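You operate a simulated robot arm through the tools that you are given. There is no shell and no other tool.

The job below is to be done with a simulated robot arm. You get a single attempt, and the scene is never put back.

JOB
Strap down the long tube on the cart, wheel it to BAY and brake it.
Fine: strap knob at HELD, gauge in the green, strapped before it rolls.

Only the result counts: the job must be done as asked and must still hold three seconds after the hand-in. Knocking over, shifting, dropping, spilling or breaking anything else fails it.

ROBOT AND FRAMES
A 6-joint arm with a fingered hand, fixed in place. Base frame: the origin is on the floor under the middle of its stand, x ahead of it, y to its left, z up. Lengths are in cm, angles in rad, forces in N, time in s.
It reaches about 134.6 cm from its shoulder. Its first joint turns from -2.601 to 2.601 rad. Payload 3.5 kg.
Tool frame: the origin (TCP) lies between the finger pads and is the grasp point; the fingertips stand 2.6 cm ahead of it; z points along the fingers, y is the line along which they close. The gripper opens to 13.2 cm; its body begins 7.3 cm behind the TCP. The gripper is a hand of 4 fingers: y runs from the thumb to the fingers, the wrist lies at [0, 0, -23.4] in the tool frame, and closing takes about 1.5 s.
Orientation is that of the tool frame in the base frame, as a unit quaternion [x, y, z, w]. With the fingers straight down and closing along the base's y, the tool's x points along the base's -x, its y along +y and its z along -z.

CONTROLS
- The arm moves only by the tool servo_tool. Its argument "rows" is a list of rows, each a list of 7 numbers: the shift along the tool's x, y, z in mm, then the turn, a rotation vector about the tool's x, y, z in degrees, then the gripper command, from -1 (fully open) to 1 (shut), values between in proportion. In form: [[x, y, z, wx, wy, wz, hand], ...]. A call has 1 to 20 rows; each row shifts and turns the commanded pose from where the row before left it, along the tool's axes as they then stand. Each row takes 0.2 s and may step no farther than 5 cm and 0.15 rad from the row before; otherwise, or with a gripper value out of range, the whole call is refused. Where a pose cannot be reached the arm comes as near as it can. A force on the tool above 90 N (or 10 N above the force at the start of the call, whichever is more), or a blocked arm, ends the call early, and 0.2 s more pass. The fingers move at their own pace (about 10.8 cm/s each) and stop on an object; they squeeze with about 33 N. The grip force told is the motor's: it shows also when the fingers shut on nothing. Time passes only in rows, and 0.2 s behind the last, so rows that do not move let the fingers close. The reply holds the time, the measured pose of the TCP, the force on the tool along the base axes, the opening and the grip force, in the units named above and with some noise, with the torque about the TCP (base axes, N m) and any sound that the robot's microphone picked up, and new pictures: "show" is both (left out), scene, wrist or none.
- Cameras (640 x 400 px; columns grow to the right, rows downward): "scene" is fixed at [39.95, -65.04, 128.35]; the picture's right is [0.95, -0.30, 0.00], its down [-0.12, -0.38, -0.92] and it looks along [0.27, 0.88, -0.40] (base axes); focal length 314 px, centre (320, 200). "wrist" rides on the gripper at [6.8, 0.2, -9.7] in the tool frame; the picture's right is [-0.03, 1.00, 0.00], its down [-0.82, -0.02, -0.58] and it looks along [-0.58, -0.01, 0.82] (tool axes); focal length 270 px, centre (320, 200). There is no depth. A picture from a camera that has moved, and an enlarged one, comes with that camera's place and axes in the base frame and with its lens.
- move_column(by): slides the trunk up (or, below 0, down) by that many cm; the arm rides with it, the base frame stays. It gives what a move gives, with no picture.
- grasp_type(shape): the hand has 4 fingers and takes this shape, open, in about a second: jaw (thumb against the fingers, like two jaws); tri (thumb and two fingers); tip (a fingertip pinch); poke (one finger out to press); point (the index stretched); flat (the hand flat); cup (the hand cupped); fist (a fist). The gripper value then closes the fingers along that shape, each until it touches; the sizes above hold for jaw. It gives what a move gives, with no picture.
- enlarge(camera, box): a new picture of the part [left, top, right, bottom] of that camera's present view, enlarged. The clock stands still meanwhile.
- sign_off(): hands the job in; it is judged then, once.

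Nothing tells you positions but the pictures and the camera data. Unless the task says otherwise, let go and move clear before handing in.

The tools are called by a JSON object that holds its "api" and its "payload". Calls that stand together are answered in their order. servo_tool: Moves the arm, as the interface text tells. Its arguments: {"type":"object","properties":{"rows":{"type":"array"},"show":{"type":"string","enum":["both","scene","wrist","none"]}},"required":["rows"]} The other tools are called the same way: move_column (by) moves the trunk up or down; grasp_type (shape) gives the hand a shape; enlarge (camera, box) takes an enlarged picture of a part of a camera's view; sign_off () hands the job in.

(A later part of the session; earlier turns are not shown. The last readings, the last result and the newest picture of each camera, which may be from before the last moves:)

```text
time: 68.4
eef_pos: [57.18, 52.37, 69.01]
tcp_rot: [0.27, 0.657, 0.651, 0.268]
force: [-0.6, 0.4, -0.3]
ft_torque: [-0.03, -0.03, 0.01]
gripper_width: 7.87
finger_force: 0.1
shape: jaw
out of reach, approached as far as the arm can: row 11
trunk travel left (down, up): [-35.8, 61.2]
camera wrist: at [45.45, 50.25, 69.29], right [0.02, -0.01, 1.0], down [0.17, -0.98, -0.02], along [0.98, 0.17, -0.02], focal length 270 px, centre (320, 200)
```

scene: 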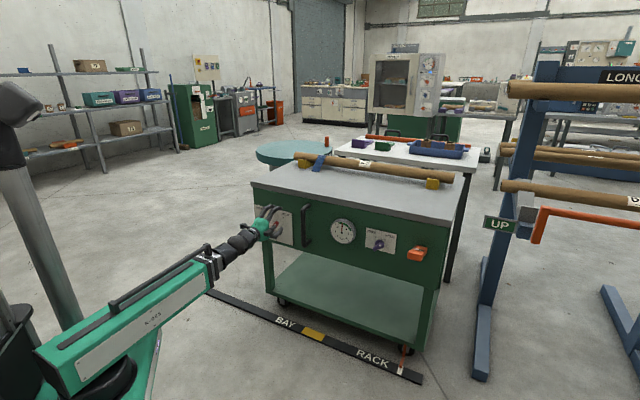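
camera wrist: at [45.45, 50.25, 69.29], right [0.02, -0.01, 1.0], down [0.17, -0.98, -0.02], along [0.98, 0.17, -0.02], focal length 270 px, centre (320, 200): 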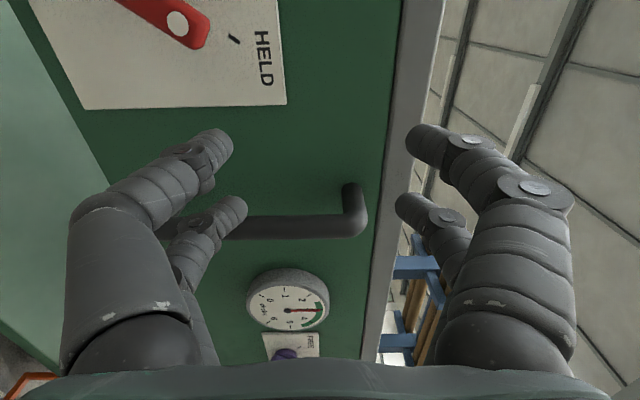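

I'm in front of the plate, between the brake lever and the handle. Now I'll roll 90° to the flipped orientation and lower the trunk toward the lever height.

{"api": "servo_tool", "payload": {"rows": [[0, 0, 0, 0, 0, -8.2, -0.2], [0, 0, 0, 0, 0, -8.2, -0.2], [0, 0, 0, 0, 0, -8.2, -0.2], [0, 0, 0, 0, 0, -8.2, -0.2], [0, 0, 0, 0, 0, -8.2, -0.2], [0, 0, 0, 0, 0, -8.2, -0.2], [0, 0, 0, 0, 0, -8.2, -0.2], [0, 0, 0, 0, 0, -8.2, -0.2], [0, 0, 0, 0, 0, -8.2, -0.2], [0, 0, 0, 0, 0, -8.2, -0.2], [0, 0, 0, 0, 0, -8, -0.2], [0, 0, 0, 0, 0, 0, -0.2]]}}

```text
time: 71.0
eef_pos: [57.32, 52.18, 69.06]
tcp_rot: [-0.272, 0.656, 0.269, 0.651]
force: [0.8, -0.1, 0.6]
ft_torque: [0.0, 0.0, -0.02]
gripper_width: 7.87
finger_force: 0.1
shape: jaw
trunk travel left (down, up): [-35.8, 61.2]
camera wrist: at [50.35, 45.32, 62.27], right [-0.71, 0.71, 0.02], down [-0.39, -0.42, 0.82], along [0.59, 0.57, 0.57], focal length 270 px, centre (320, 200)
```

scene: 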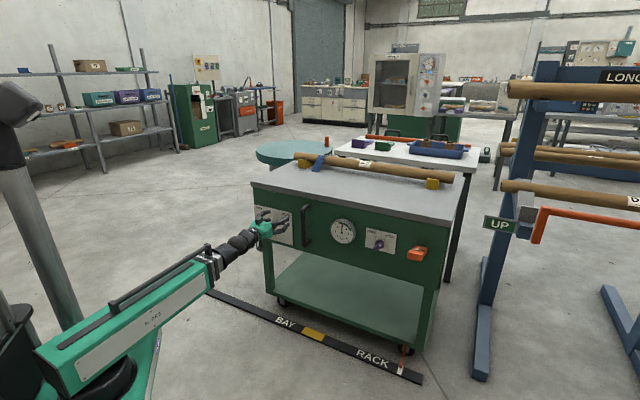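
wrist: 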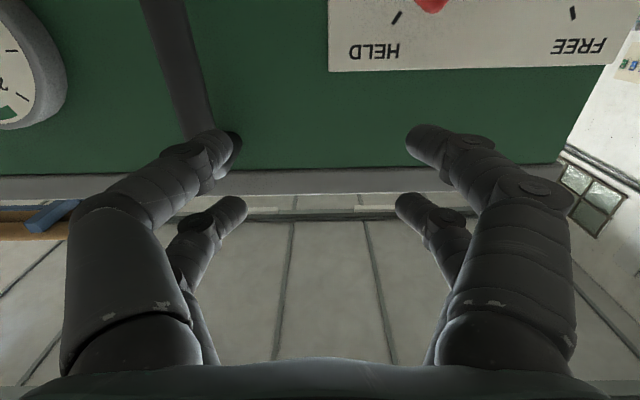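

Next I'll lower the hand to the brake lever height and look.

{"api": "move_column", "payload": {"by": -11}}

{"api": "servo_tool", "payload": {"rows": [[0, 0, 0, 0, 0, 0, -0.2]]}}

```text
time: 72.4
eef_pos: [57.33, 52.23, 58.07]
tcp_rot: [-0.271, 0.657, 0.269, 0.65]
force: [0.8, 0.4, 0.0]
ft_torque: [0.0, 0.02, 0.02]
gripper_width: 7.87
finger_force: 0.0
shape: jaw
trunk travel left (down, up): [-24.8, 72.2]
```

```text
time: 72.8
eef_pos: [57.47, 52.18, 58.11]
tcp_rot: [-0.271, 0.657, 0.269, 0.651]
force: [0.1, 0.3, -0.5]
ft_torque: [-0.02, -0.01, 0.01]
gripper_width: 7.88
finger_force: 0.1
shape: jaw
trunk travel left (down, up): [-24.8, 72.2]
camera wrist: at [50.34, 45.32, 51.27], right [-0.71, 0.71, 0.03], down [-0.39, -0.42, 0.82], along [0.59, 0.57, 0.57], focal length 270 px, centre (320, 200)
```

scene: 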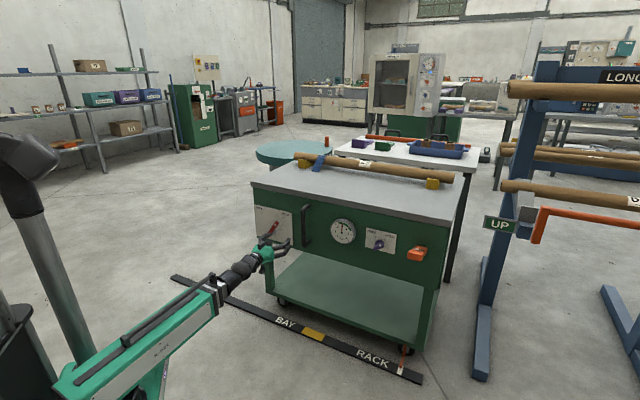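
wrist: 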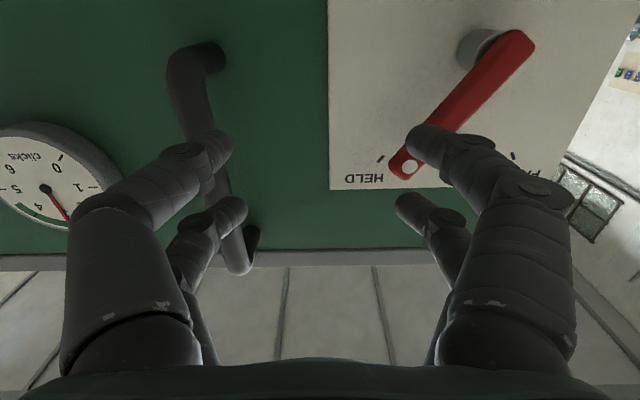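

I can see the brake lever: its pivot is near s≈-8.6, z≈53.4 and its tip near s≈-3.8, z≈60.8 (HELD). I'll straddle it with the fork and sweep left at constant height, which needs no vertical motion. First I'll straddle it.

{"api": "servo_tool", "payload": {"rows": [[0, 28, 0, 0, 0, 0, -0.2], [0, 28, 0, 0, 0, 0, -0.2], [0, 28, 0, 0, 0, 0, -0.2], [0, 0, 0, 0, 0, 0, -0.2]], "show": "wrist"}}

```text
time: 73.8
eef_pos: [52.49, 57.09, 58.12]
tcp_rot: [-0.27, 0.656, 0.269, 0.652]
force: [-0.3, 0.2, 0.5]
ft_torque: [0.01, 0.02, -0.01]
gripper_width: 7.89
finger_force: 0.0
shape: jaw
out of reach, approached as far as the arm can: row 1, 2
trunk travel left (down, up): [-24.8, 72.2]
camera wrist: at [45.5, 50.27, 51.29], right [-0.71, 0.71, 0.03], down [-0.39, -0.42, 0.82], along [0.59, 0.57, 0.57], focal length 270 px, centre (320, 200)
```

wrist: 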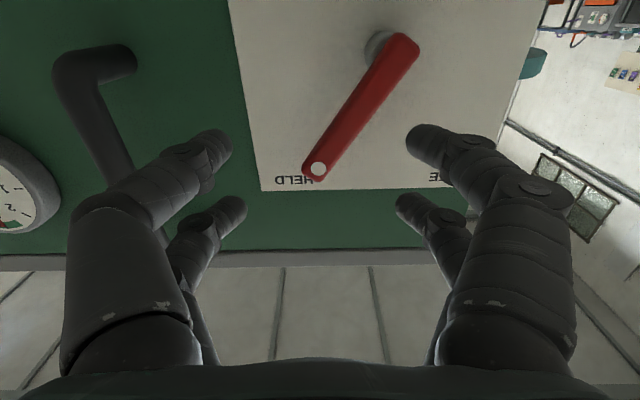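

The fork straddles the lever. I'll advance so the fingertips pass either side of it.

{"api": "servo_tool", "payload": {"rows": [[0, 7, 25, 0, 0, 0, -0.2], [0, 7, 25, 0, 0, 0, -0.2], [0, 0, 25, 0, 0, 0, -0.2], [0, 0, 0, 0, 0, 0, -0.2]]}}

{"api": "enlarge", "payload": {"camera": "scene", "box": [230, 180, 350, 260]}}

```text
time: 74.8
eef_pos: [56.79, 63.4, 58.1]
tcp_rot: [-0.271, 0.655, 0.27, 0.652]
force: [-0.1, 0.4, -0.3]
ft_torque: [0.01, -0.01, 0.0]
gripper_width: 7.88
finger_force: 0.1
shape: jaw
trunk travel left (down, up): [-24.8, 72.2]
camera wrist: at [49.77, 56.59, 51.31], right [-0.71, 0.71, 0.03], down [-0.39, -0.42, 0.82], along [0.59, 0.57, 0.57], focal length 270 px, centre (320, 200)
```

scene: 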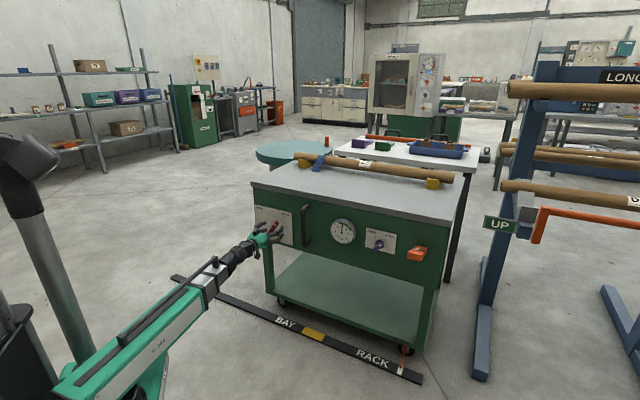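
wrist: 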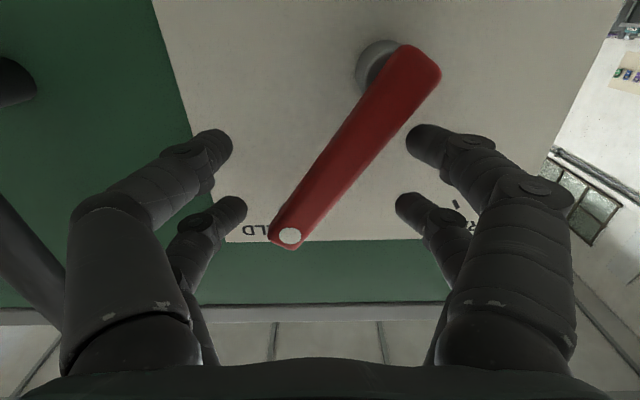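

```text
5.00 times, centred on (290, 220) of scene
camera zoom: at [39.95, -65.04, 128.35], right [0.95, -0.3, 0.0], down [-0.12, -0.38, -0.92], along [0.27, 0.88, -0.4], focal length 1570 px, centre (470, 100)
```

zoom: 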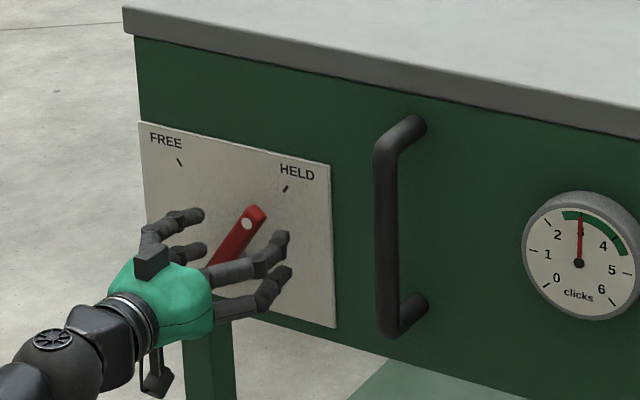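

The lever sits between the digits with about 2 cm of overlap. I'll go 8 mm deeper and sweep left toward FREE, watching the forces.

{"api": "servo_tool", "payload": {"rows": [[0, 0, 8, 0, 0, 0, -0.2], [0, 12, 0, 0, 0, 0, -0.2], [0, 12, 0, 0, 0, 0, -0.2], [0, 12, 0, 0, 0, 0, -0.2], [0, 12, 0, 0, 0, 0, -0.2], [0, 0, 0, 0, 0, 0, -0.2]]}}

{"api": "enlarge", "payload": {"camera": "scene", "box": [230, 180, 350, 260]}}

```text
time: 76.2
eef_pos: [54.01, 67.34, 58.21]
tcp_rot: [-0.27, 0.655, 0.269, 0.652]
force: [0.8, 0.2, 0.2]
ft_torque: [0.01, 0.03, -0.01]
gripper_width: 7.91
finger_force: 0.1
shape: jaw
trunk travel left (down, up): [-24.8, 72.2]
camera wrist: at [46.99, 60.54, 51.31], right [-0.71, 0.71, 0.03], down [-0.39, -0.42, 0.82], along [0.59, 0.57, 0.57], focal length 270 px, centre (320, 200)
```

scene: 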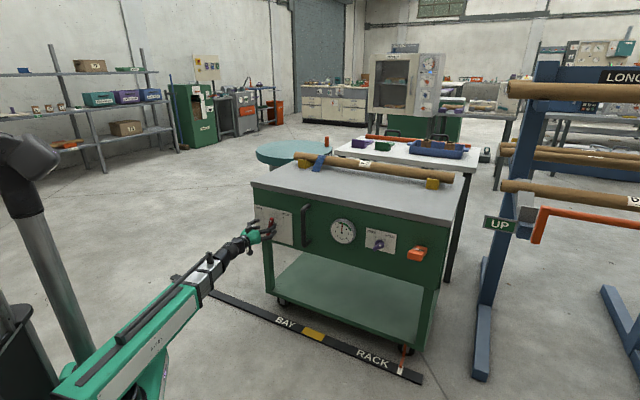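
wrist: 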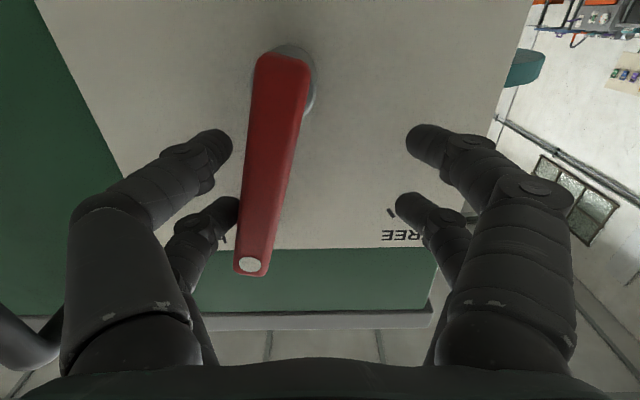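

```text
5.00 times, centred on (290, 220) of scene
camera zoom: at [39.95, -65.04, 128.35], right [0.95, -0.3, 0.0], down [-0.12, -0.38, -0.92], along [0.27, 0.88, -0.4], focal length 1570 px, centre (470, 100)
```

zoom: 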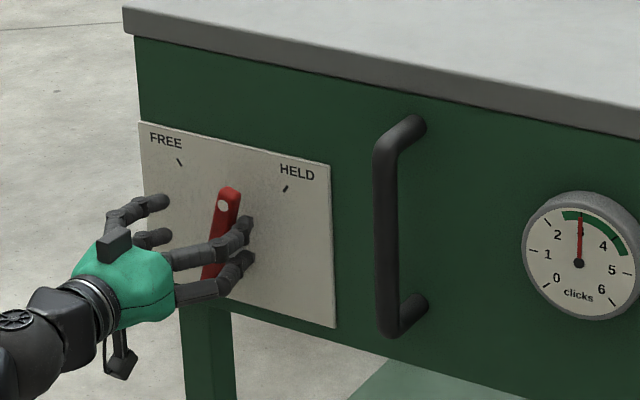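

The lever moves with almost no force and is now near the middle. I'll continue the sweep to FREE.

{"api": "servo_tool", "payload": {"rows": [[0, 12, 0, 0, 0, 0, -0.2], [0, 12, 0, 0, 0, 0, -0.2], [0, 12, 0, 0, 0, 0, -0.2], [0, 12, 0, 0, 0, 0, -0.2], [0, 0, 0, 0, 0, 0, -0.2]]}}

{"api": "enlarge", "payload": {"camera": "scene", "box": [230, 180, 350, 260]}}

```text
time: 77.4
eef_pos: [50.63, 70.74, 58.13]
tcp_rot: [-0.272, 0.655, 0.271, 0.651]
force: [0.8, -1.1, 4.5]
ft_torque: [-0.15, -0.2, -0.06]
gripper_width: 7.94
finger_force: 0.0
shape: jaw
trunk travel left (down, up): [-24.8, 72.2]
camera wrist: at [43.57, 63.88, 51.32], right [-0.71, 0.71, 0.03], down [-0.39, -0.42, 0.82], along [0.59, 0.57, 0.57], focal length 270 px, centre (320, 200)
```

scene: 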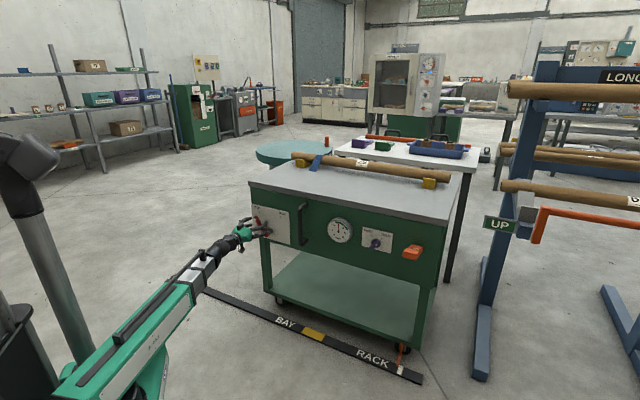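
wrist: 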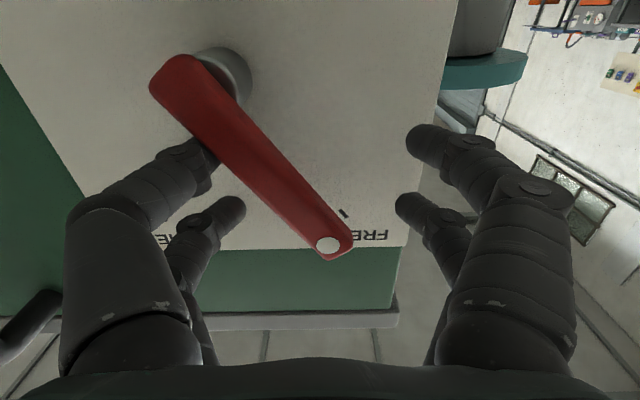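

```text
5.00 times, centred on (290, 220) of scene
camera zoom: at [39.95, -65.04, 128.35], right [0.95, -0.3, 0.0], down [-0.12, -0.38, -0.92], along [0.27, 0.88, -0.4], focal length 1570 px, centre (470, 100)
```

zoom: 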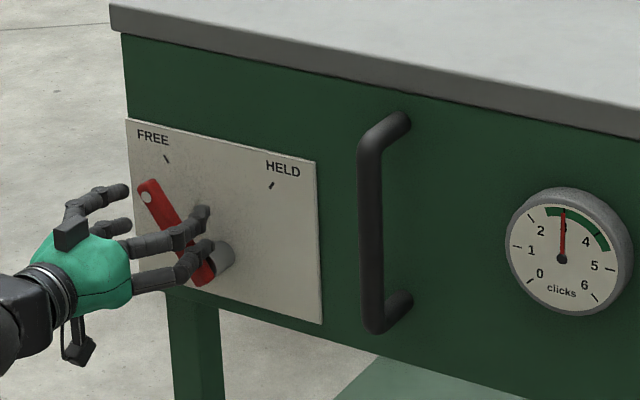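

The brake lever is at FREE and the cart already rolled about 1.6 cm left, so it's free to move. I'll back off, raise the hand to mid-handle height and line up with the handle.

{"api": "servo_tool", "payload": {"rows": [[0, -8, 0, 0, 0, 0, -0.2], [0, -8, -25, 0, 0, 0, -0.2], [0, -10, -25, 0, 0, 0, -0.2], [0, -20, -15, 0, 0, 0, -0.2], [0, -30, -8, 0, 0, 0, -0.2], [0, -40, 0, 0, 0, 0, -0.2], [0, -40, 0, 0, 0, 0, -0.2], [0, -40, 0, 0, 0, 0, -0.2], [0, -40, 0, 0, 0, 0, -0.2], [0, 0, 0, 0, 0, 0, -0.2]], "show": "none"}}

{"api": "move_column", "payload": {"by": 5}}

{"api": "servo_tool", "payload": {"rows": [[0, 0, 0, 0, 0, 0, -0.2]]}}

```text
time: 79.6
eef_pos: [59.32, 51.79, 57.56]
tcp_rot: [-0.28, 0.662, 0.254, 0.647]
force: [0.5, 1.1, 0.7]
ft_torque: [0.04, 0.09, -0.04]
gripper_width: 7.92
finger_force: 0.0
shape: jaw
out of reach, approached as far as the arm can: row 8, 9
trunk travel left (down, up): [-24.8, 72.2]
```

```text
time: 80.5
eef_pos: [59.11, 51.9, 62.53]
tcp_rot: [-0.27, 0.666, 0.262, 0.644]
force: [-0.4, -0.1, -0.4]
ft_torque: [-0.01, 0.01, -0.01]
gripper_width: 7.91
finger_force: 0.1
shape: jaw
trunk travel left (down, up): [-29.8, 67.2]
```

```text
time: 80.9
eef_pos: [59.26, 51.88, 62.49]
tcp_rot: [-0.271, 0.666, 0.263, 0.644]
force: [0.2, 0.1, 0.4]
ft_torque: [0.0, -0.02, 0.01]
gripper_width: 7.9
finger_force: 0.1
shape: jaw
trunk travel left (down, up): [-29.8, 67.2]
camera wrist: at [52.05, 45.0, 55.92], right [-0.7, 0.71, 0.03], down [-0.38, -0.4, 0.83], along [0.61, 0.57, 0.55], focal length 270 px, centre (320, 200)
```

scene: 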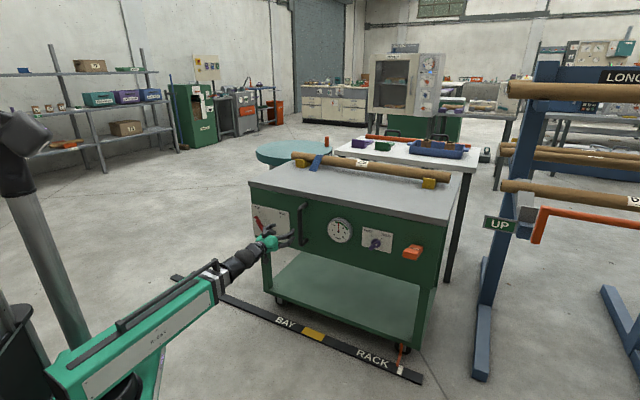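
wrist: 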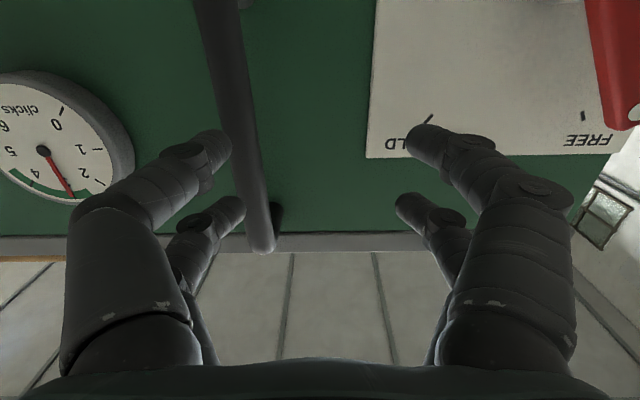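

The handle bar sits at s≈9.8 in front of me. I'll shift right 5.2 cm to straddle it, level the pitch, and advance around it.

{"api": "servo_tool", "payload": {"rows": [[0, -26, 0, 0, -2, 0, -0.2], [0, -26, 0, 0, 0, 0, -0.2], [0, 0, 20, 0, 0, 0, -0.2], [0, 0, 0, 0, 0, 0, -0.2]], "show": "wrist"}}

```text
time: 81.9
eef_pos: [63.74, 50.28, 62.97]
tcp_rot: [-0.268, 0.659, 0.266, 0.651]
force: [0.4, 0.6, 1.2]
ft_torque: [0.02, -0.02, 0.01]
gripper_width: 7.91
finger_force: 0.0
shape: jaw
out of reach, approached as far as the arm can: row 1, 2
trunk travel left (down, up): [-29.8, 67.2]
camera wrist: at [56.52, 43.6, 56.22], right [-0.7, 0.72, 0.03], down [-0.39, -0.41, 0.82], along [0.6, 0.56, 0.57], focal length 270 px, centre (320, 200)
```

wrist: 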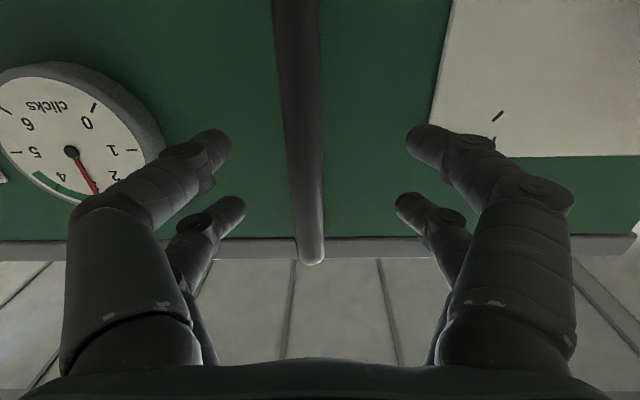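

The bar is nearly centred. I'll shift 8 mm right and advance until the bar is at the grasp point.

{"api": "servo_tool", "payload": {"rows": [[0, -8, 15, 0, 0, 0, -0.2], [0, 0, 15, 0, 0, 0, -0.2], [0, 0, 15, 0, 0, 0, -0.2], [0, 0, 0, 0, 0, 0, -0.2]]}}

{"api": "enlarge", "payload": {"camera": "scene", "box": [230, 180, 350, 260]}}

```text
time: 82.9
eef_pos: [67.34, 52.92, 62.86]
tcp_rot: [-0.267, 0.659, 0.265, 0.651]
force: [0.1, -0.4, 0.0]
ft_torque: [-0.01, -0.01, 0.0]
gripper_width: 7.87
finger_force: 0.0
shape: jaw
trunk travel left (down, up): [-29.8, 67.2]
camera wrist: at [60.24, 46.19, 56.21], right [-0.7, 0.72, 0.03], down [-0.39, -0.41, 0.82], along [0.6, 0.56, 0.57], focal length 270 px, centre (320, 200)
```

scene: 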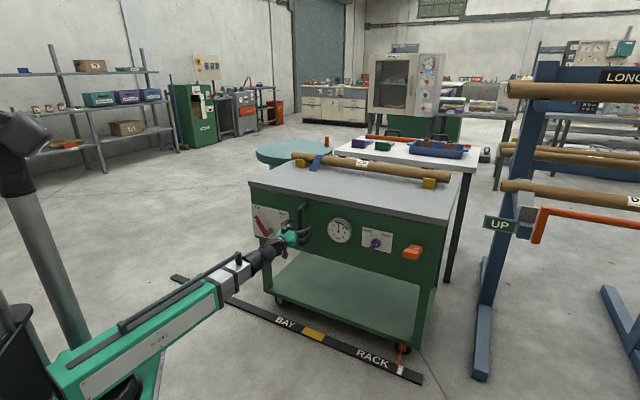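
wrist: 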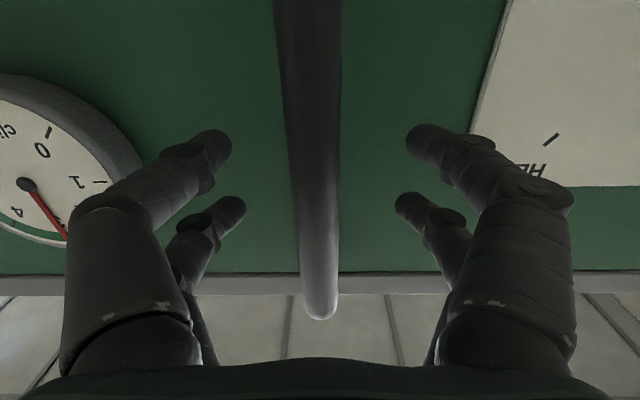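

```text
5.00 times, centred on (290, 220) of scene
camera zoom: at [39.95, -65.04, 128.35], right [0.95, -0.3, 0.0], down [-0.12, -0.38, -0.92], along [0.27, 0.88, -0.4], focal length 1570 px, centre (470, 100)
```

zoom: 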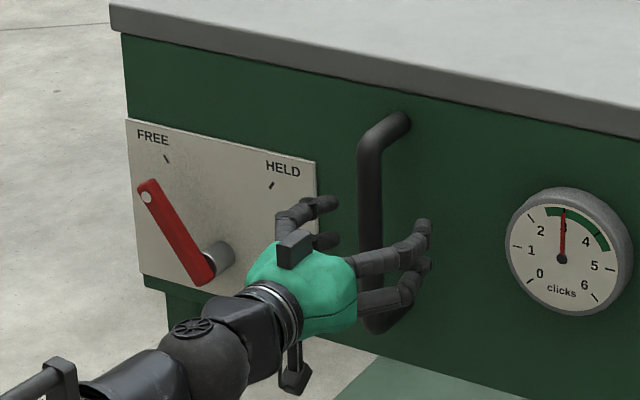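

The handle bar is between the digits. I'll advance 12 mm more and grip it.

{"api": "servo_tool", "payload": {"rows": [[0, 0, 12, 0, 0, 0, -0.2], [0, 0, 0, 0, 0, 0, 0.3], [0, 0, 0, 0, 0, 0, 1], [0, 0, 0, 0, 0, 0, 1], [0, 0, 0, 0, 0, 0, 1], [0, 0, 0, 0, 0, 0, 1], [0, 0, 0, 0, 0, 0, 1]]}}

```text
time: 84.5
eef_pos: [68.27, 53.82, 62.87]
tcp_rot: [-0.267, 0.66, 0.265, 0.651]
force: [2.0, -1.6, 0.1]
ft_torque: [-0.02, -0.01, 0.04]
gripper_width: 0.0
finger_force: 33.4
shape: jaw
trunk travel left (down, up): [-29.8, 67.2]
camera wrist: at [61.09, 47.07, 56.21], right [-0.7, 0.72, 0.03], down [-0.39, -0.41, 0.82], along [0.6, 0.56, 0.57], focal length 270 px, centre (320, 200)
```

scene: 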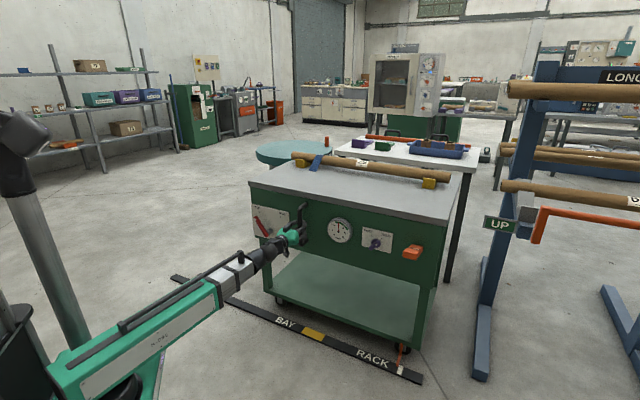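
wrist: 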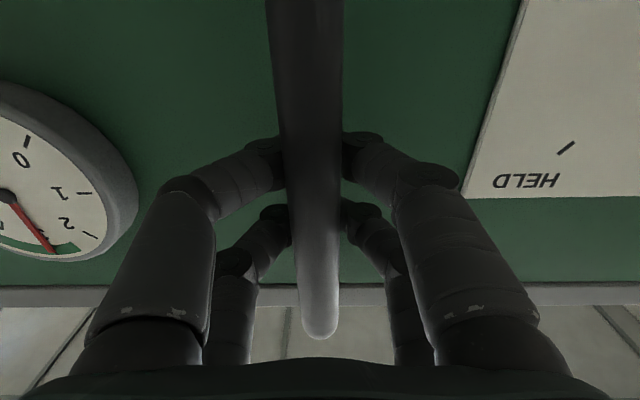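

The fingers have closed behind the bar, so the handle is caged in the hand. Now I'll roll the cart left slowly toward BAY, first about 20 cm.

{"api": "servo_tool", "payload": {"rows": [[0, 6, 0, 0, 0, 0, 1], [0, 10, 0, 0, 0, 0, 1], [0, 14, 0, 0, 0, 0, 1], [0, 15, 0, 0, 0, 0, 1], [0, 15, 0, 0, 0, 0, 1], [0, 15, 0, 0, 0, 0, 1], [0, 15, 0, 0, 0, 0, 1], [0, 15, 0, 0, 0, 0, 1], [0, 15, 0, 0, 0, 0, 1], [0, 15, 0, 0, 0, 0, 1], [0, 15, 0, 0, 0, 0, 1], [0, 15, 0, 0, 0, 0, 1], [0, 15, 0, 0, 0, 0, 1], [0, 12, 0, 0, 0, 0, 1], [0, 8, 0, 0, 0, 0, 1], [0, 4, 0, 0, 0, 0, 1], [0, 0, 0, 0, 0, 0, 1]]}}

{"api": "enlarge", "payload": {"camera": "scene", "box": [160, 260, 440, 400]}}

```text
time: 88.1
eef_pos: [54.35, 67.94, 64.07]
tcp_rot: [-0.262, 0.646, 0.275, 0.662]
force: [4.8, -2.3, -2.7]
ft_torque: [0.01, -0.04, 0.04]
gripper_width: 0.0
finger_force: 33.4
shape: jaw
out of reach, approached as far as the arm can: row 6, 11, 16
trunk travel left (down, up): [-29.8, 67.2]
camera wrist: at [47.53, 61.35, 56.76], right [-0.7, 0.71, 0.03], down [-0.41, -0.44, 0.8], along [0.58, 0.55, 0.6], focal length 270 px, centre (320, 200)
```

scene: 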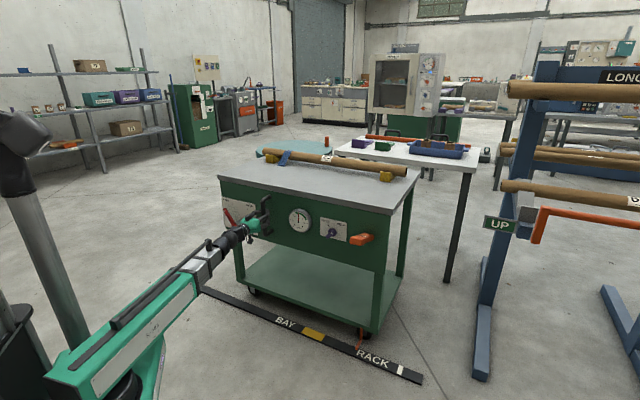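
wrist: 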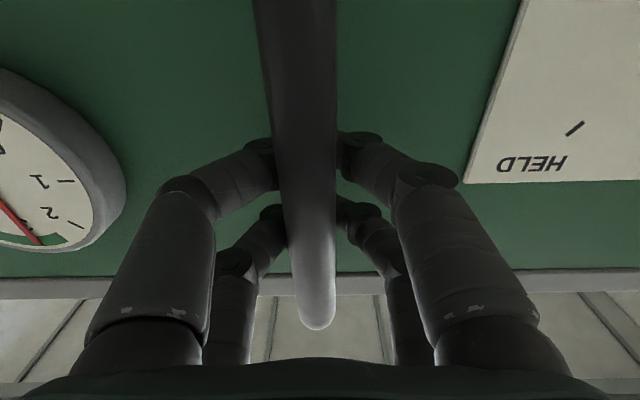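

```text
2.29 times, centred on (300, 330) of scene
camera zoom: at [39.95, -65.04, 128.35], right [0.95, -0.3, 0.0], down [-0.12, -0.38, -0.92], along [0.27, 0.88, -0.4], focal length 718 px, centre (366, -97)
```

zoom: 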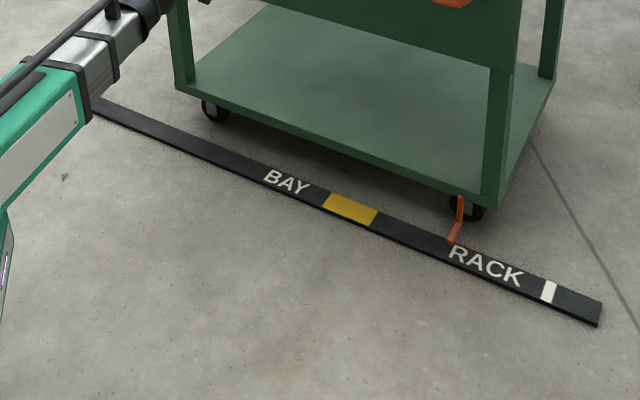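

The cart rolled about 20 cm with low force, and the pointer is now about 23.5 cm from the middle of the yellow BAY patch. I'll continue.

{"api": "servo_tool", "payload": {"rows": [[5, 6, 0, 0, 1.5, 0, 1], [0, 10, 0, 0, 0, 0, 1], [0, 15, 0, 0, 0, 0, 1], [0, 15, 0, 0, 0, 0, 1], [0, 15, 0, 0, 0, 0, 1], [0, 15, 0, 0, 0, 0, 1], [0, 15, 0, 0, 0, 0, 1], [0, 15, 0, 0, 0, 0, 1], [0, 15, 0, 0, 0, 0, 1], [0, 15, 0, 0, 0, 0, 1], [0, 15, 0, 0, 0, 0, 1], [0, 15, 0, 0, 0, 0, 1], [0, 15, 0, 0, 0, 0, 1], [0, 12, 0, 0, 0, 0, 1], [0, 8, 0, 0, 0, 0, 1], [0, 4, 0, 0, 0, 0, 1], [0, 0, 0, 0, 0, 0, 1]]}}

{"api": "enlarge", "payload": {"camera": "scene", "box": [160, 260, 440, 400]}}

```text
time: 91.7
eef_pos: [40.81, 82.13, 64.48]
tcp_rot: [-0.255, 0.638, 0.288, 0.667]
force: [2.5, -2.1, -0.3]
ft_torque: [-0.06, -0.01, 0.04]
gripper_width: 0.0
finger_force: 33.1
shape: jaw
out of reach, approached as far as the arm can: row 1, 9
trunk travel left (down, up): [-29.8, 67.2]
camera wrist: at [33.99, 75.78, 57.16], right [-0.71, 0.7, 0.05], down [-0.41, -0.47, 0.78], along [0.57, 0.53, 0.62], focal length 270 px, centre (320, 200)
```

scene: 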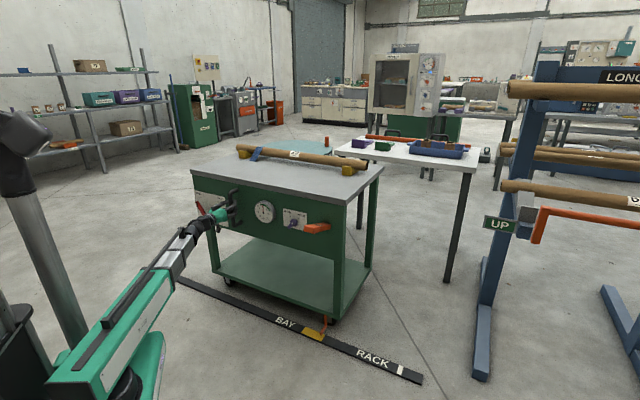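
wrist: 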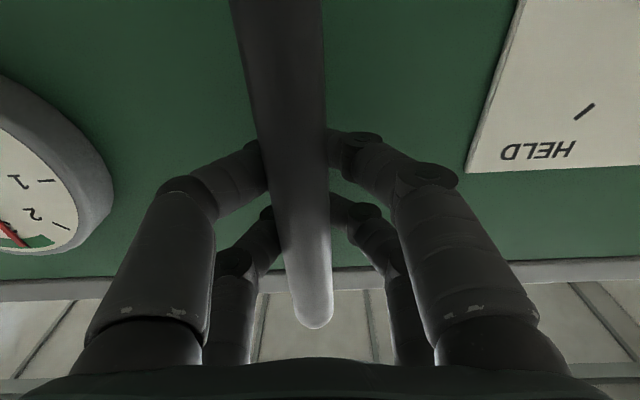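

```text
2.29 times, centred on (300, 330) of scene
camera zoom: at [39.95, -65.04, 128.35], right [0.95, -0.3, 0.0], down [-0.12, -0.38, -0.92], along [0.27, 0.88, -0.4], focal length 718 px, centre (366, -97)
```

zoom: 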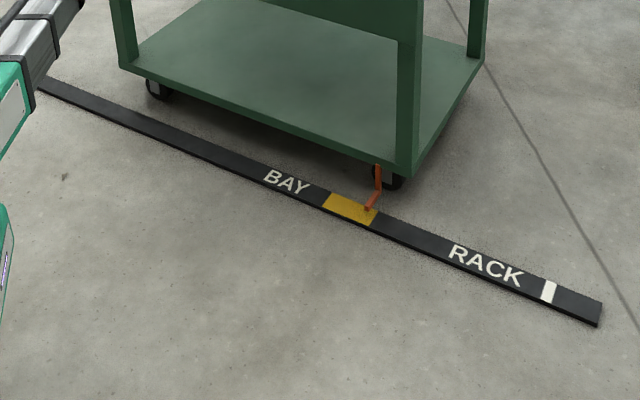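

The pointer is inside the yellow patch but near its right edge, and about 3.9 cm more would centre it. I'll finish that gently.

{"api": "servo_tool", "payload": {"rows": [[0, 5, 0, 0, 0, 0, 1], [0, 10, 0, 0, 0, 0, 1], [0, 12, 0, 0, 0, 0, 1], [0, 8, 0, 0, 0, 0, 1], [0, 4, 0, 0, 0, 0, 1], [0, 0, 0, 0, 0, 0, 1], [0, 0, 0, 0, 0, 0, 1]]}}

{"api": "enlarge", "payload": {"camera": "scene", "box": [230, 280, 390, 380]}}

{"api": "enlarge", "payload": {"camera": "scene", "box": [170, 140, 350, 260]}}

```text
time: 93.3
eef_pos: [38.17, 84.79, 64.69]
tcp_rot: [-0.253, 0.637, 0.29, 0.667]
force: [2.2, 0.1, -0.6]
ft_torque: [0.04, -0.04, 0.06]
gripper_width: 0.0
finger_force: 32.5
shape: jaw
trunk travel left (down, up): [-29.8, 67.2]
camera wrist: at [31.31, 78.45, 57.21], right [-0.71, 0.7, 0.06], down [-0.41, -0.48, 0.78], along [0.57, 0.53, 0.62], focal length 270 px, centre (320, 200)
```

scene: 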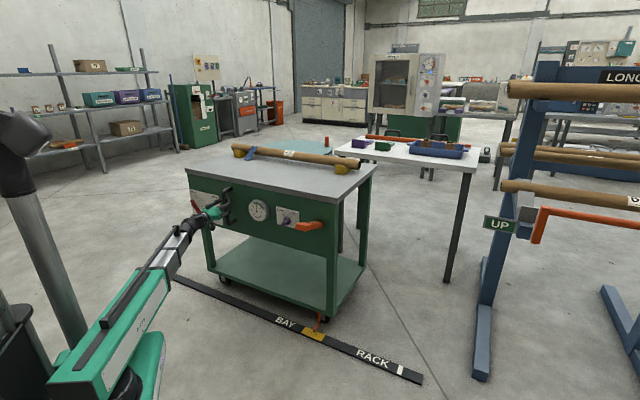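
wrist: 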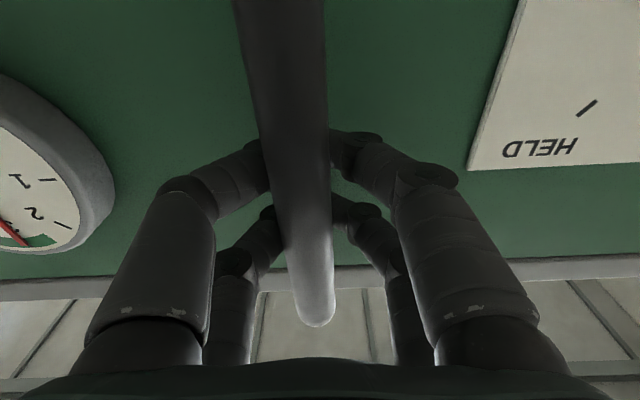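

```text
4.00 times, centred on (310, 330) of scene
camera zoom: at [39.95, -65.04, 128.35], right [0.95, -0.3, 0.0], down [-0.12, -0.38, -0.92], along [0.27, 0.88, -0.4], focal length 1256 px, centre (360, -320)
```

zoom: 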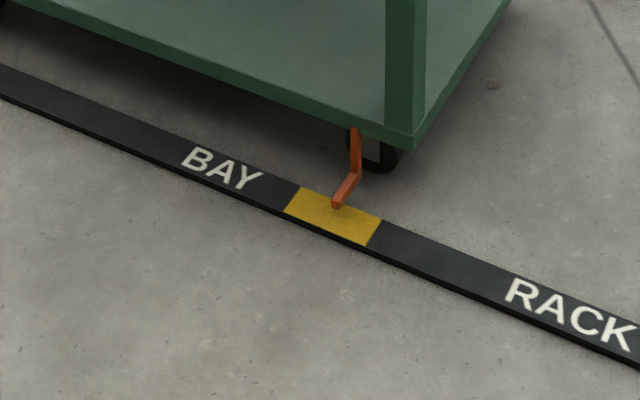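

```text
3.33 times, centred on (260, 200) of scene
camera zoom: at [39.95, -65.04, 128.35], right [0.95, -0.3, 0.0], down [-0.12, -0.38, -0.92], along [0.27, 0.88, -0.4], focal length 1046 px, centre (520, 200)
```

zoom: 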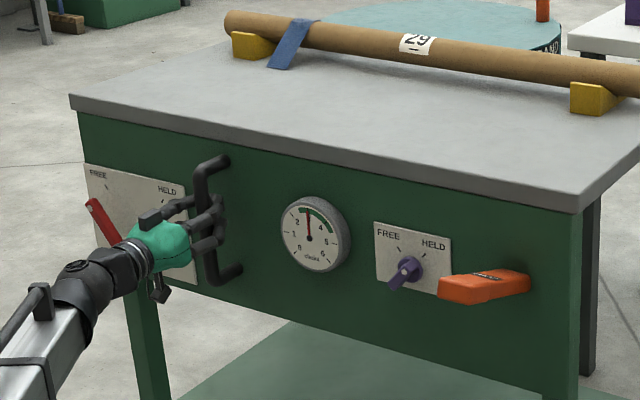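

The cart's pointer is centred on BAY, with the gauge at 3 and the strap knob at HELD. I'll release the handle, back straight off, then go to the brake lever.

{"api": "servo_tool", "payload": {"rows": [[0, 0, 0, 0, 0, 0, 0.6], [0, 0, 0, 0, 0, 0, 0.2], [0, 0, 0, 0, 0, 0, -0.2], [0, 0, 0, 0, 0, 0, -0.2], [0, 0, 0, 0, 0, 0, -0.2], [0, 0, 0, 0, 0, 0, -0.2], [0, 0, 0, 0, 0, 0, -0.2]]}}

{"api": "enlarge", "payload": {"camera": "scene", "box": [230, 280, 390, 380]}}

```text
time: 94.9
eef_pos: [38.17, 84.71, 64.68]
tcp_rot: [-0.253, 0.637, 0.291, 0.667]
force: [-0.7, 0.3, -0.5]
ft_torque: [0.0, 0.01, -0.01]
gripper_width: 7.83
finger_force: 0.0
shape: jaw
trunk travel left (down, up): [-29.8, 67.2]
camera wrist: at [31.33, 78.43, 57.22], right [-0.71, 0.7, 0.06], down [-0.41, -0.48, 0.78], along [0.57, 0.53, 0.62], focal length 270 px, centre (320, 200)
```

scene: 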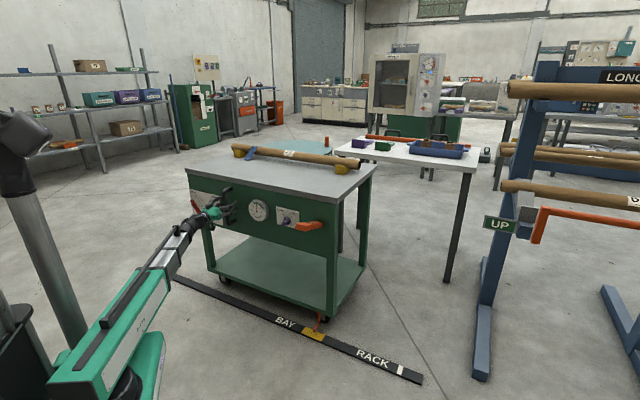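
wrist: 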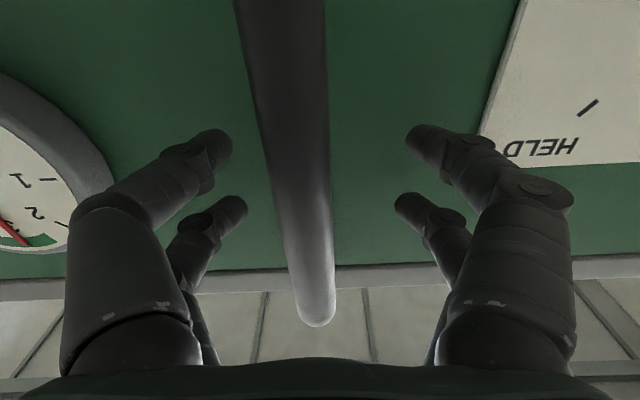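

```text
4.00 times, centred on (310, 330) of scene
camera zoom: at [39.95, -65.04, 128.35], right [0.95, -0.3, 0.0], down [-0.12, -0.38, -0.92], along [0.27, 0.88, -0.4], focal length 1256 px, centre (360, -320)
```

zoom: 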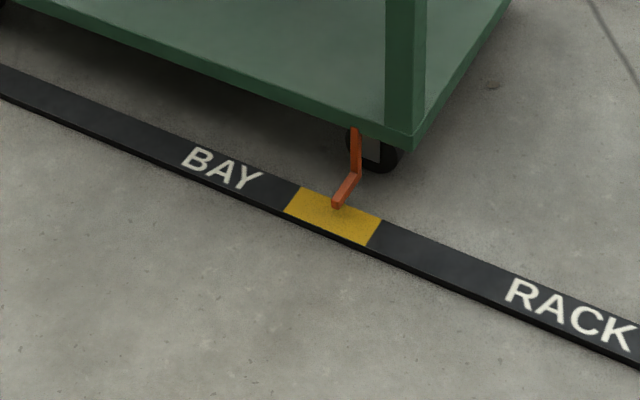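

The cart stays put with the hand open. I'll back off straight and lower to the brake lever height.

{"api": "servo_tool", "payload": {"rows": [[0, 0, -20, 0, 0, 0, -0.2], [0, 0, -25, 0, 0, 0, -0.2], [0, 0, -25, 0, 0, 0, -0.2], [0, 0, -18, 0, 0, 0, -0.2], [14, 0, 0, 0, 3.4, 0, -0.2], [0, 0, 0, 0, 0, -1.8, -0.2], [0, 0, 0, 0, 0, 0, -0.2]], "show": "none"}}

{"api": "move_column", "payload": {"by": -5.3}}

{"api": "servo_tool", "payload": {"rows": [[0, 40, 0, 0, 0, 0, -0.2], [0, 40, 0, 0, 0, 0, -0.2], [0, 40, 0, 0, 0, 0, -0.2], [0, 40, 0, 0, 0, 0, -0.2], [0, 30, 0, 0, 0, 0, -0.2], [0, 0, 0, 0, 0, 0, -0.2]]}}

```text
time: 96.5
eef_pos: [33.66, 78.32, 64.53]
tcp_rot: [-0.252, 0.638, 0.296, 0.665]
force: [-0.1, 0.2, -0.2]
ft_torque: [0.0, -0.01, 0.0]
gripper_width: 7.85
finger_force: 0.0
shape: jaw
out of reach, approached as far as the arm can: row 1, 2, 3, 4, 5, 6
trunk travel left (down, up): [-29.8, 67.2]
```

```text
time: 97.5
eef_pos: [33.72, 78.32, 59.34]
tcp_rot: [-0.252, 0.638, 0.296, 0.665]
force: [0.3, 0.1, 0.4]
ft_torque: [0.01, -0.01, 0.01]
gripper_width: 7.86
finger_force: 0.1
shape: jaw
trunk travel left (down, up): [-24.5, 72.5]
```

```text
time: 98.8
eef_pos: [20.18, 91.51, 59.67]
tcp_rot: [-0.247, 0.635, 0.303, 0.667]
force: [-0.7, 0.6, -0.4]
ft_torque: [0.0, 0.02, 0.02]
gripper_width: 7.85
finger_force: 0.0
shape: jaw
out of reach, approached as far as the arm can: row 3
trunk travel left (down, up): [-24.5, 72.5]
camera wrist: at [13.33, 85.28, 52.14], right [-0.72, 0.69, 0.08], down [-0.4, -0.5, 0.77], along [0.57, 0.52, 0.64], focal length 270 px, centre (320, 200)
```

scene: 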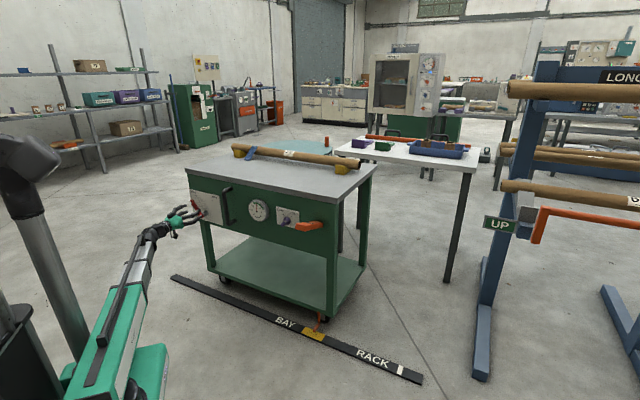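
wrist: 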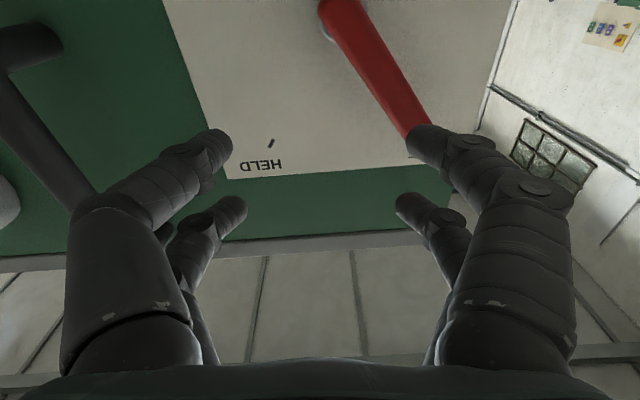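

The brake lever is just right of the tool axis in view (to the left on the cart). I'll lower slightly and shift left so the fork straddles it.

{"api": "move_column", "payload": {"by": -1.5}}

{"api": "servo_tool", "payload": {"rows": [[0, 25, 0, 0, 0, 0, -0.3], [0, 27, 0, 0, 0, 0, -0.3], [0, 0, 0, 0, 0, 0, -0.3]]}}

```text
time: 99.5
eef_pos: [20.27, 91.55, 58.24]
tcp_rot: [-0.247, 0.634, 0.304, 0.667]
force: [-0.5, -0.5, 0.2]
ft_torque: [0.0, 0.0, 0.03]
gripper_width: 7.86
finger_force: 0.0
shape: jaw
trunk travel left (down, up): [-23.0, 74.0]
```

```text
time: 100.3
eef_pos: [16.6, 95.17, 58.28]
tcp_rot: [-0.245, 0.632, 0.305, 0.668]
force: [0.0, 0.2, -0.4]
ft_torque: [-0.02, 0.01, -0.05]
gripper_width: 8.53
finger_force: 0.0
shape: jaw
trunk travel left (down, up): [-23.0, 74.0]
camera wrist: at [9.8, 89.02, 50.72], right [-0.72, 0.69, 0.08], down [-0.4, -0.51, 0.76], along [0.57, 0.52, 0.64], focal length 270 px, centre (320, 200)
```

scene: 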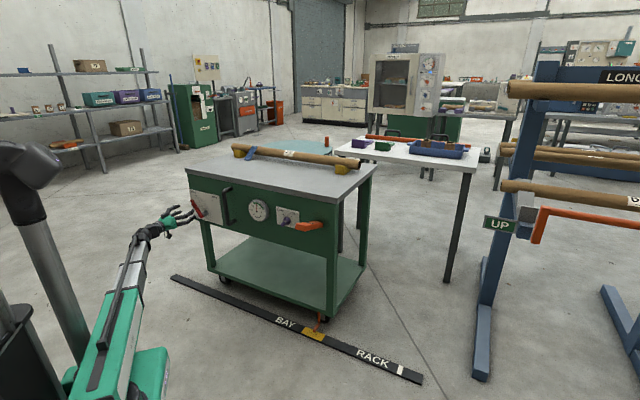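
wrist: 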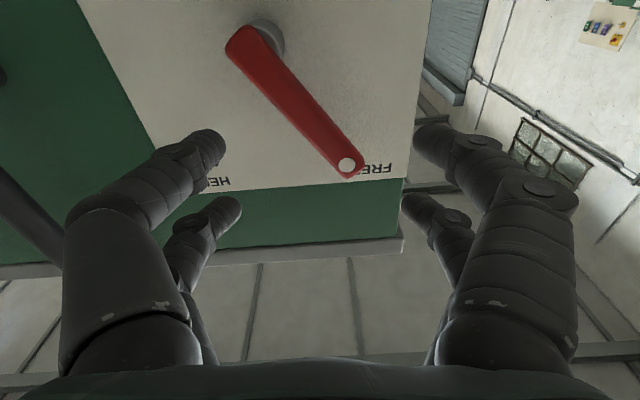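

The fork straddles the lever (FREE side). I'll advance to engage it.

{"api": "servo_tool", "payload": {"rows": [[2, 0, 25, 0, 0, 0, -0.3], [2, 0, 25, 0, 0, 0, -0.3], [2, 0, 25, 0, 0, 0, -0.3], [0, 0, 0, 0, 0, 0, -0.3]]}}

{"api": "enlarge", "payload": {"camera": "scene", "box": [150, 160, 290, 260]}}

```text
time: 101.3
eef_pos: [21.68, 100.55, 58.26]
tcp_rot: [-0.245, 0.634, 0.304, 0.668]
force: [-0.6, -0.3, -0.2]
ft_torque: [-0.01, 0.03, -0.02]
gripper_width: 8.52
finger_force: 0.0
shape: jaw
trunk travel left (down, up): [-23.0, 74.0]
camera wrist: at [14.95, 94.41, 50.66], right [-0.72, 0.69, 0.08], down [-0.4, -0.5, 0.77], along [0.57, 0.52, 0.64], focal length 270 px, centre (320, 200)
```

scene: 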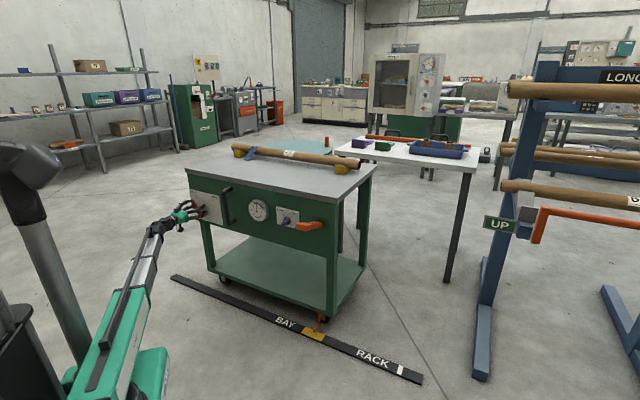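
wrist: 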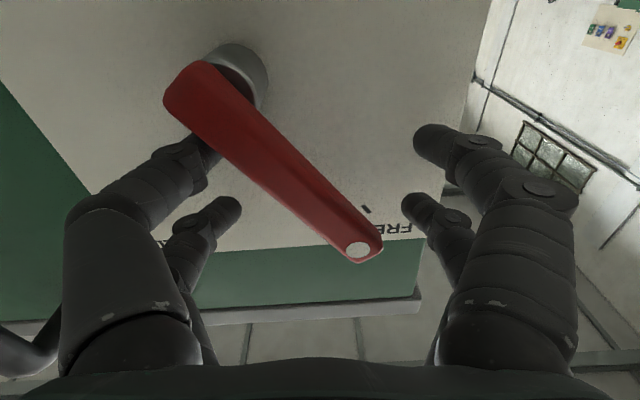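

```text
4.00 times, centred on (220, 210) of scene
camera zoom: at [39.95, -65.04, 128.35], right [0.95, -0.3, 0.0], down [-0.12, -0.38, -0.92], along [0.27, 0.88, -0.4], focal length 1256 px, centre (720, 160)
```

zoom: 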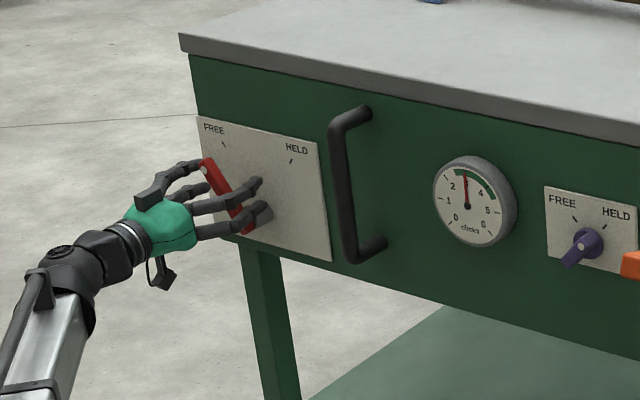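

Engaged. Now I'll sweep right slowly to swing the lever toward HELD, watching that the cart doesn't roll.

{"api": "servo_tool", "payload": {"rows": [[0, -12, 0, 0, 0, 0, -0.3], [0, -12, 0, 0, 0, 0, -0.3], [0, -12, 0, 0, 0, 0, -0.3], [0, -10, 0, 0, 0, 0, -0.3], [0, -10, 0, 0, 0, 0, -0.3], [0, 0, 0, 0, 0, 0, -0.3]]}}

{"api": "enlarge", "payload": {"camera": "scene", "box": [150, 160, 290, 260]}}

{"api": "enlarge", "payload": {"camera": "scene", "box": [230, 280, 390, 380]}}

```text
time: 102.7
eef_pos: [25.7, 96.55, 58.12]
tcp_rot: [-0.245, 0.634, 0.304, 0.667]
force: [-0.6, 0.1, 1.4]
ft_torque: [0.01, 0.0, 0.0]
gripper_width: 8.61
finger_force: 0.1
shape: jaw
trunk travel left (down, up): [-23.0, 74.0]
camera wrist: at [18.91, 90.38, 50.63], right [-0.72, 0.69, 0.08], down [-0.4, -0.5, 0.77], along [0.57, 0.52, 0.63], focal length 270 px, centre (320, 200)
```

scene: 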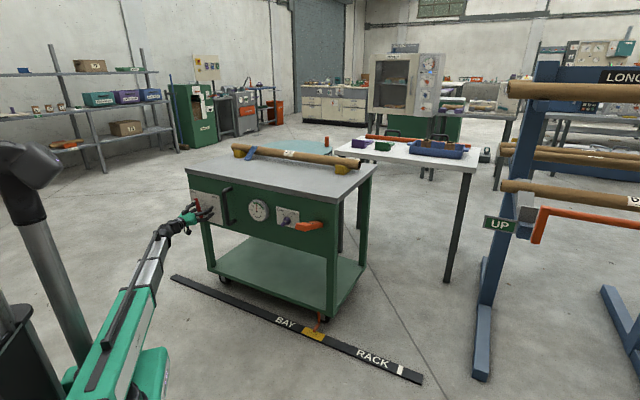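
wrist: 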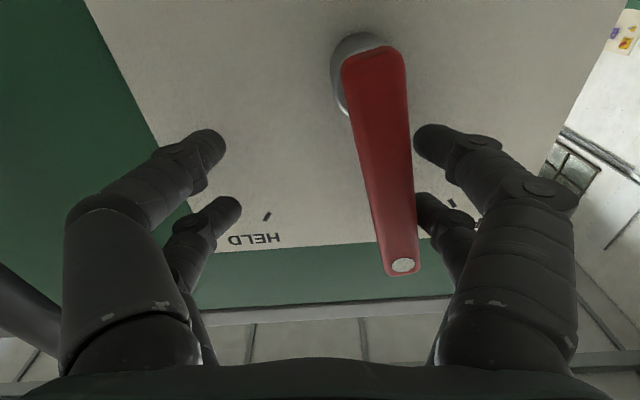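

```text
4.00 times, centred on (220, 210) of scene
camera zoom: at [39.95, -65.04, 128.35], right [0.95, -0.3, 0.0], down [-0.12, -0.38, -0.92], along [0.27, 0.88, -0.4], focal length 1256 px, centre (720, 160)
```

zoom: 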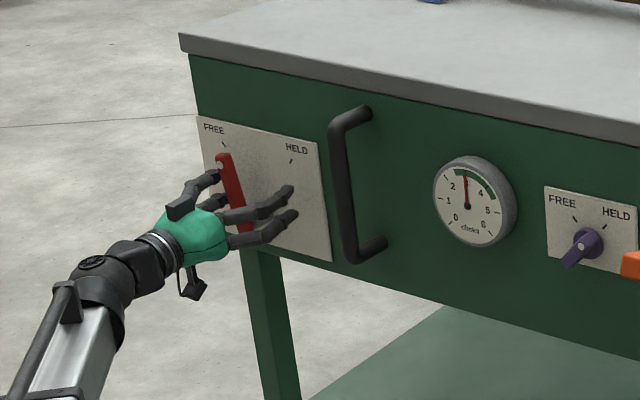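

```text
4.00 times, centred on (310, 330) of scene
camera zoom: at [39.95, -65.04, 128.35], right [0.95, -0.3, 0.0], down [-0.12, -0.38, -0.92], along [0.27, 0.88, -0.4], focal length 1256 px, centre (360, -320)
```

zoom: 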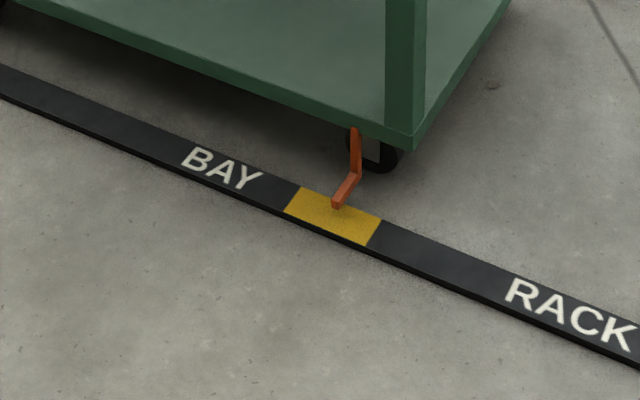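

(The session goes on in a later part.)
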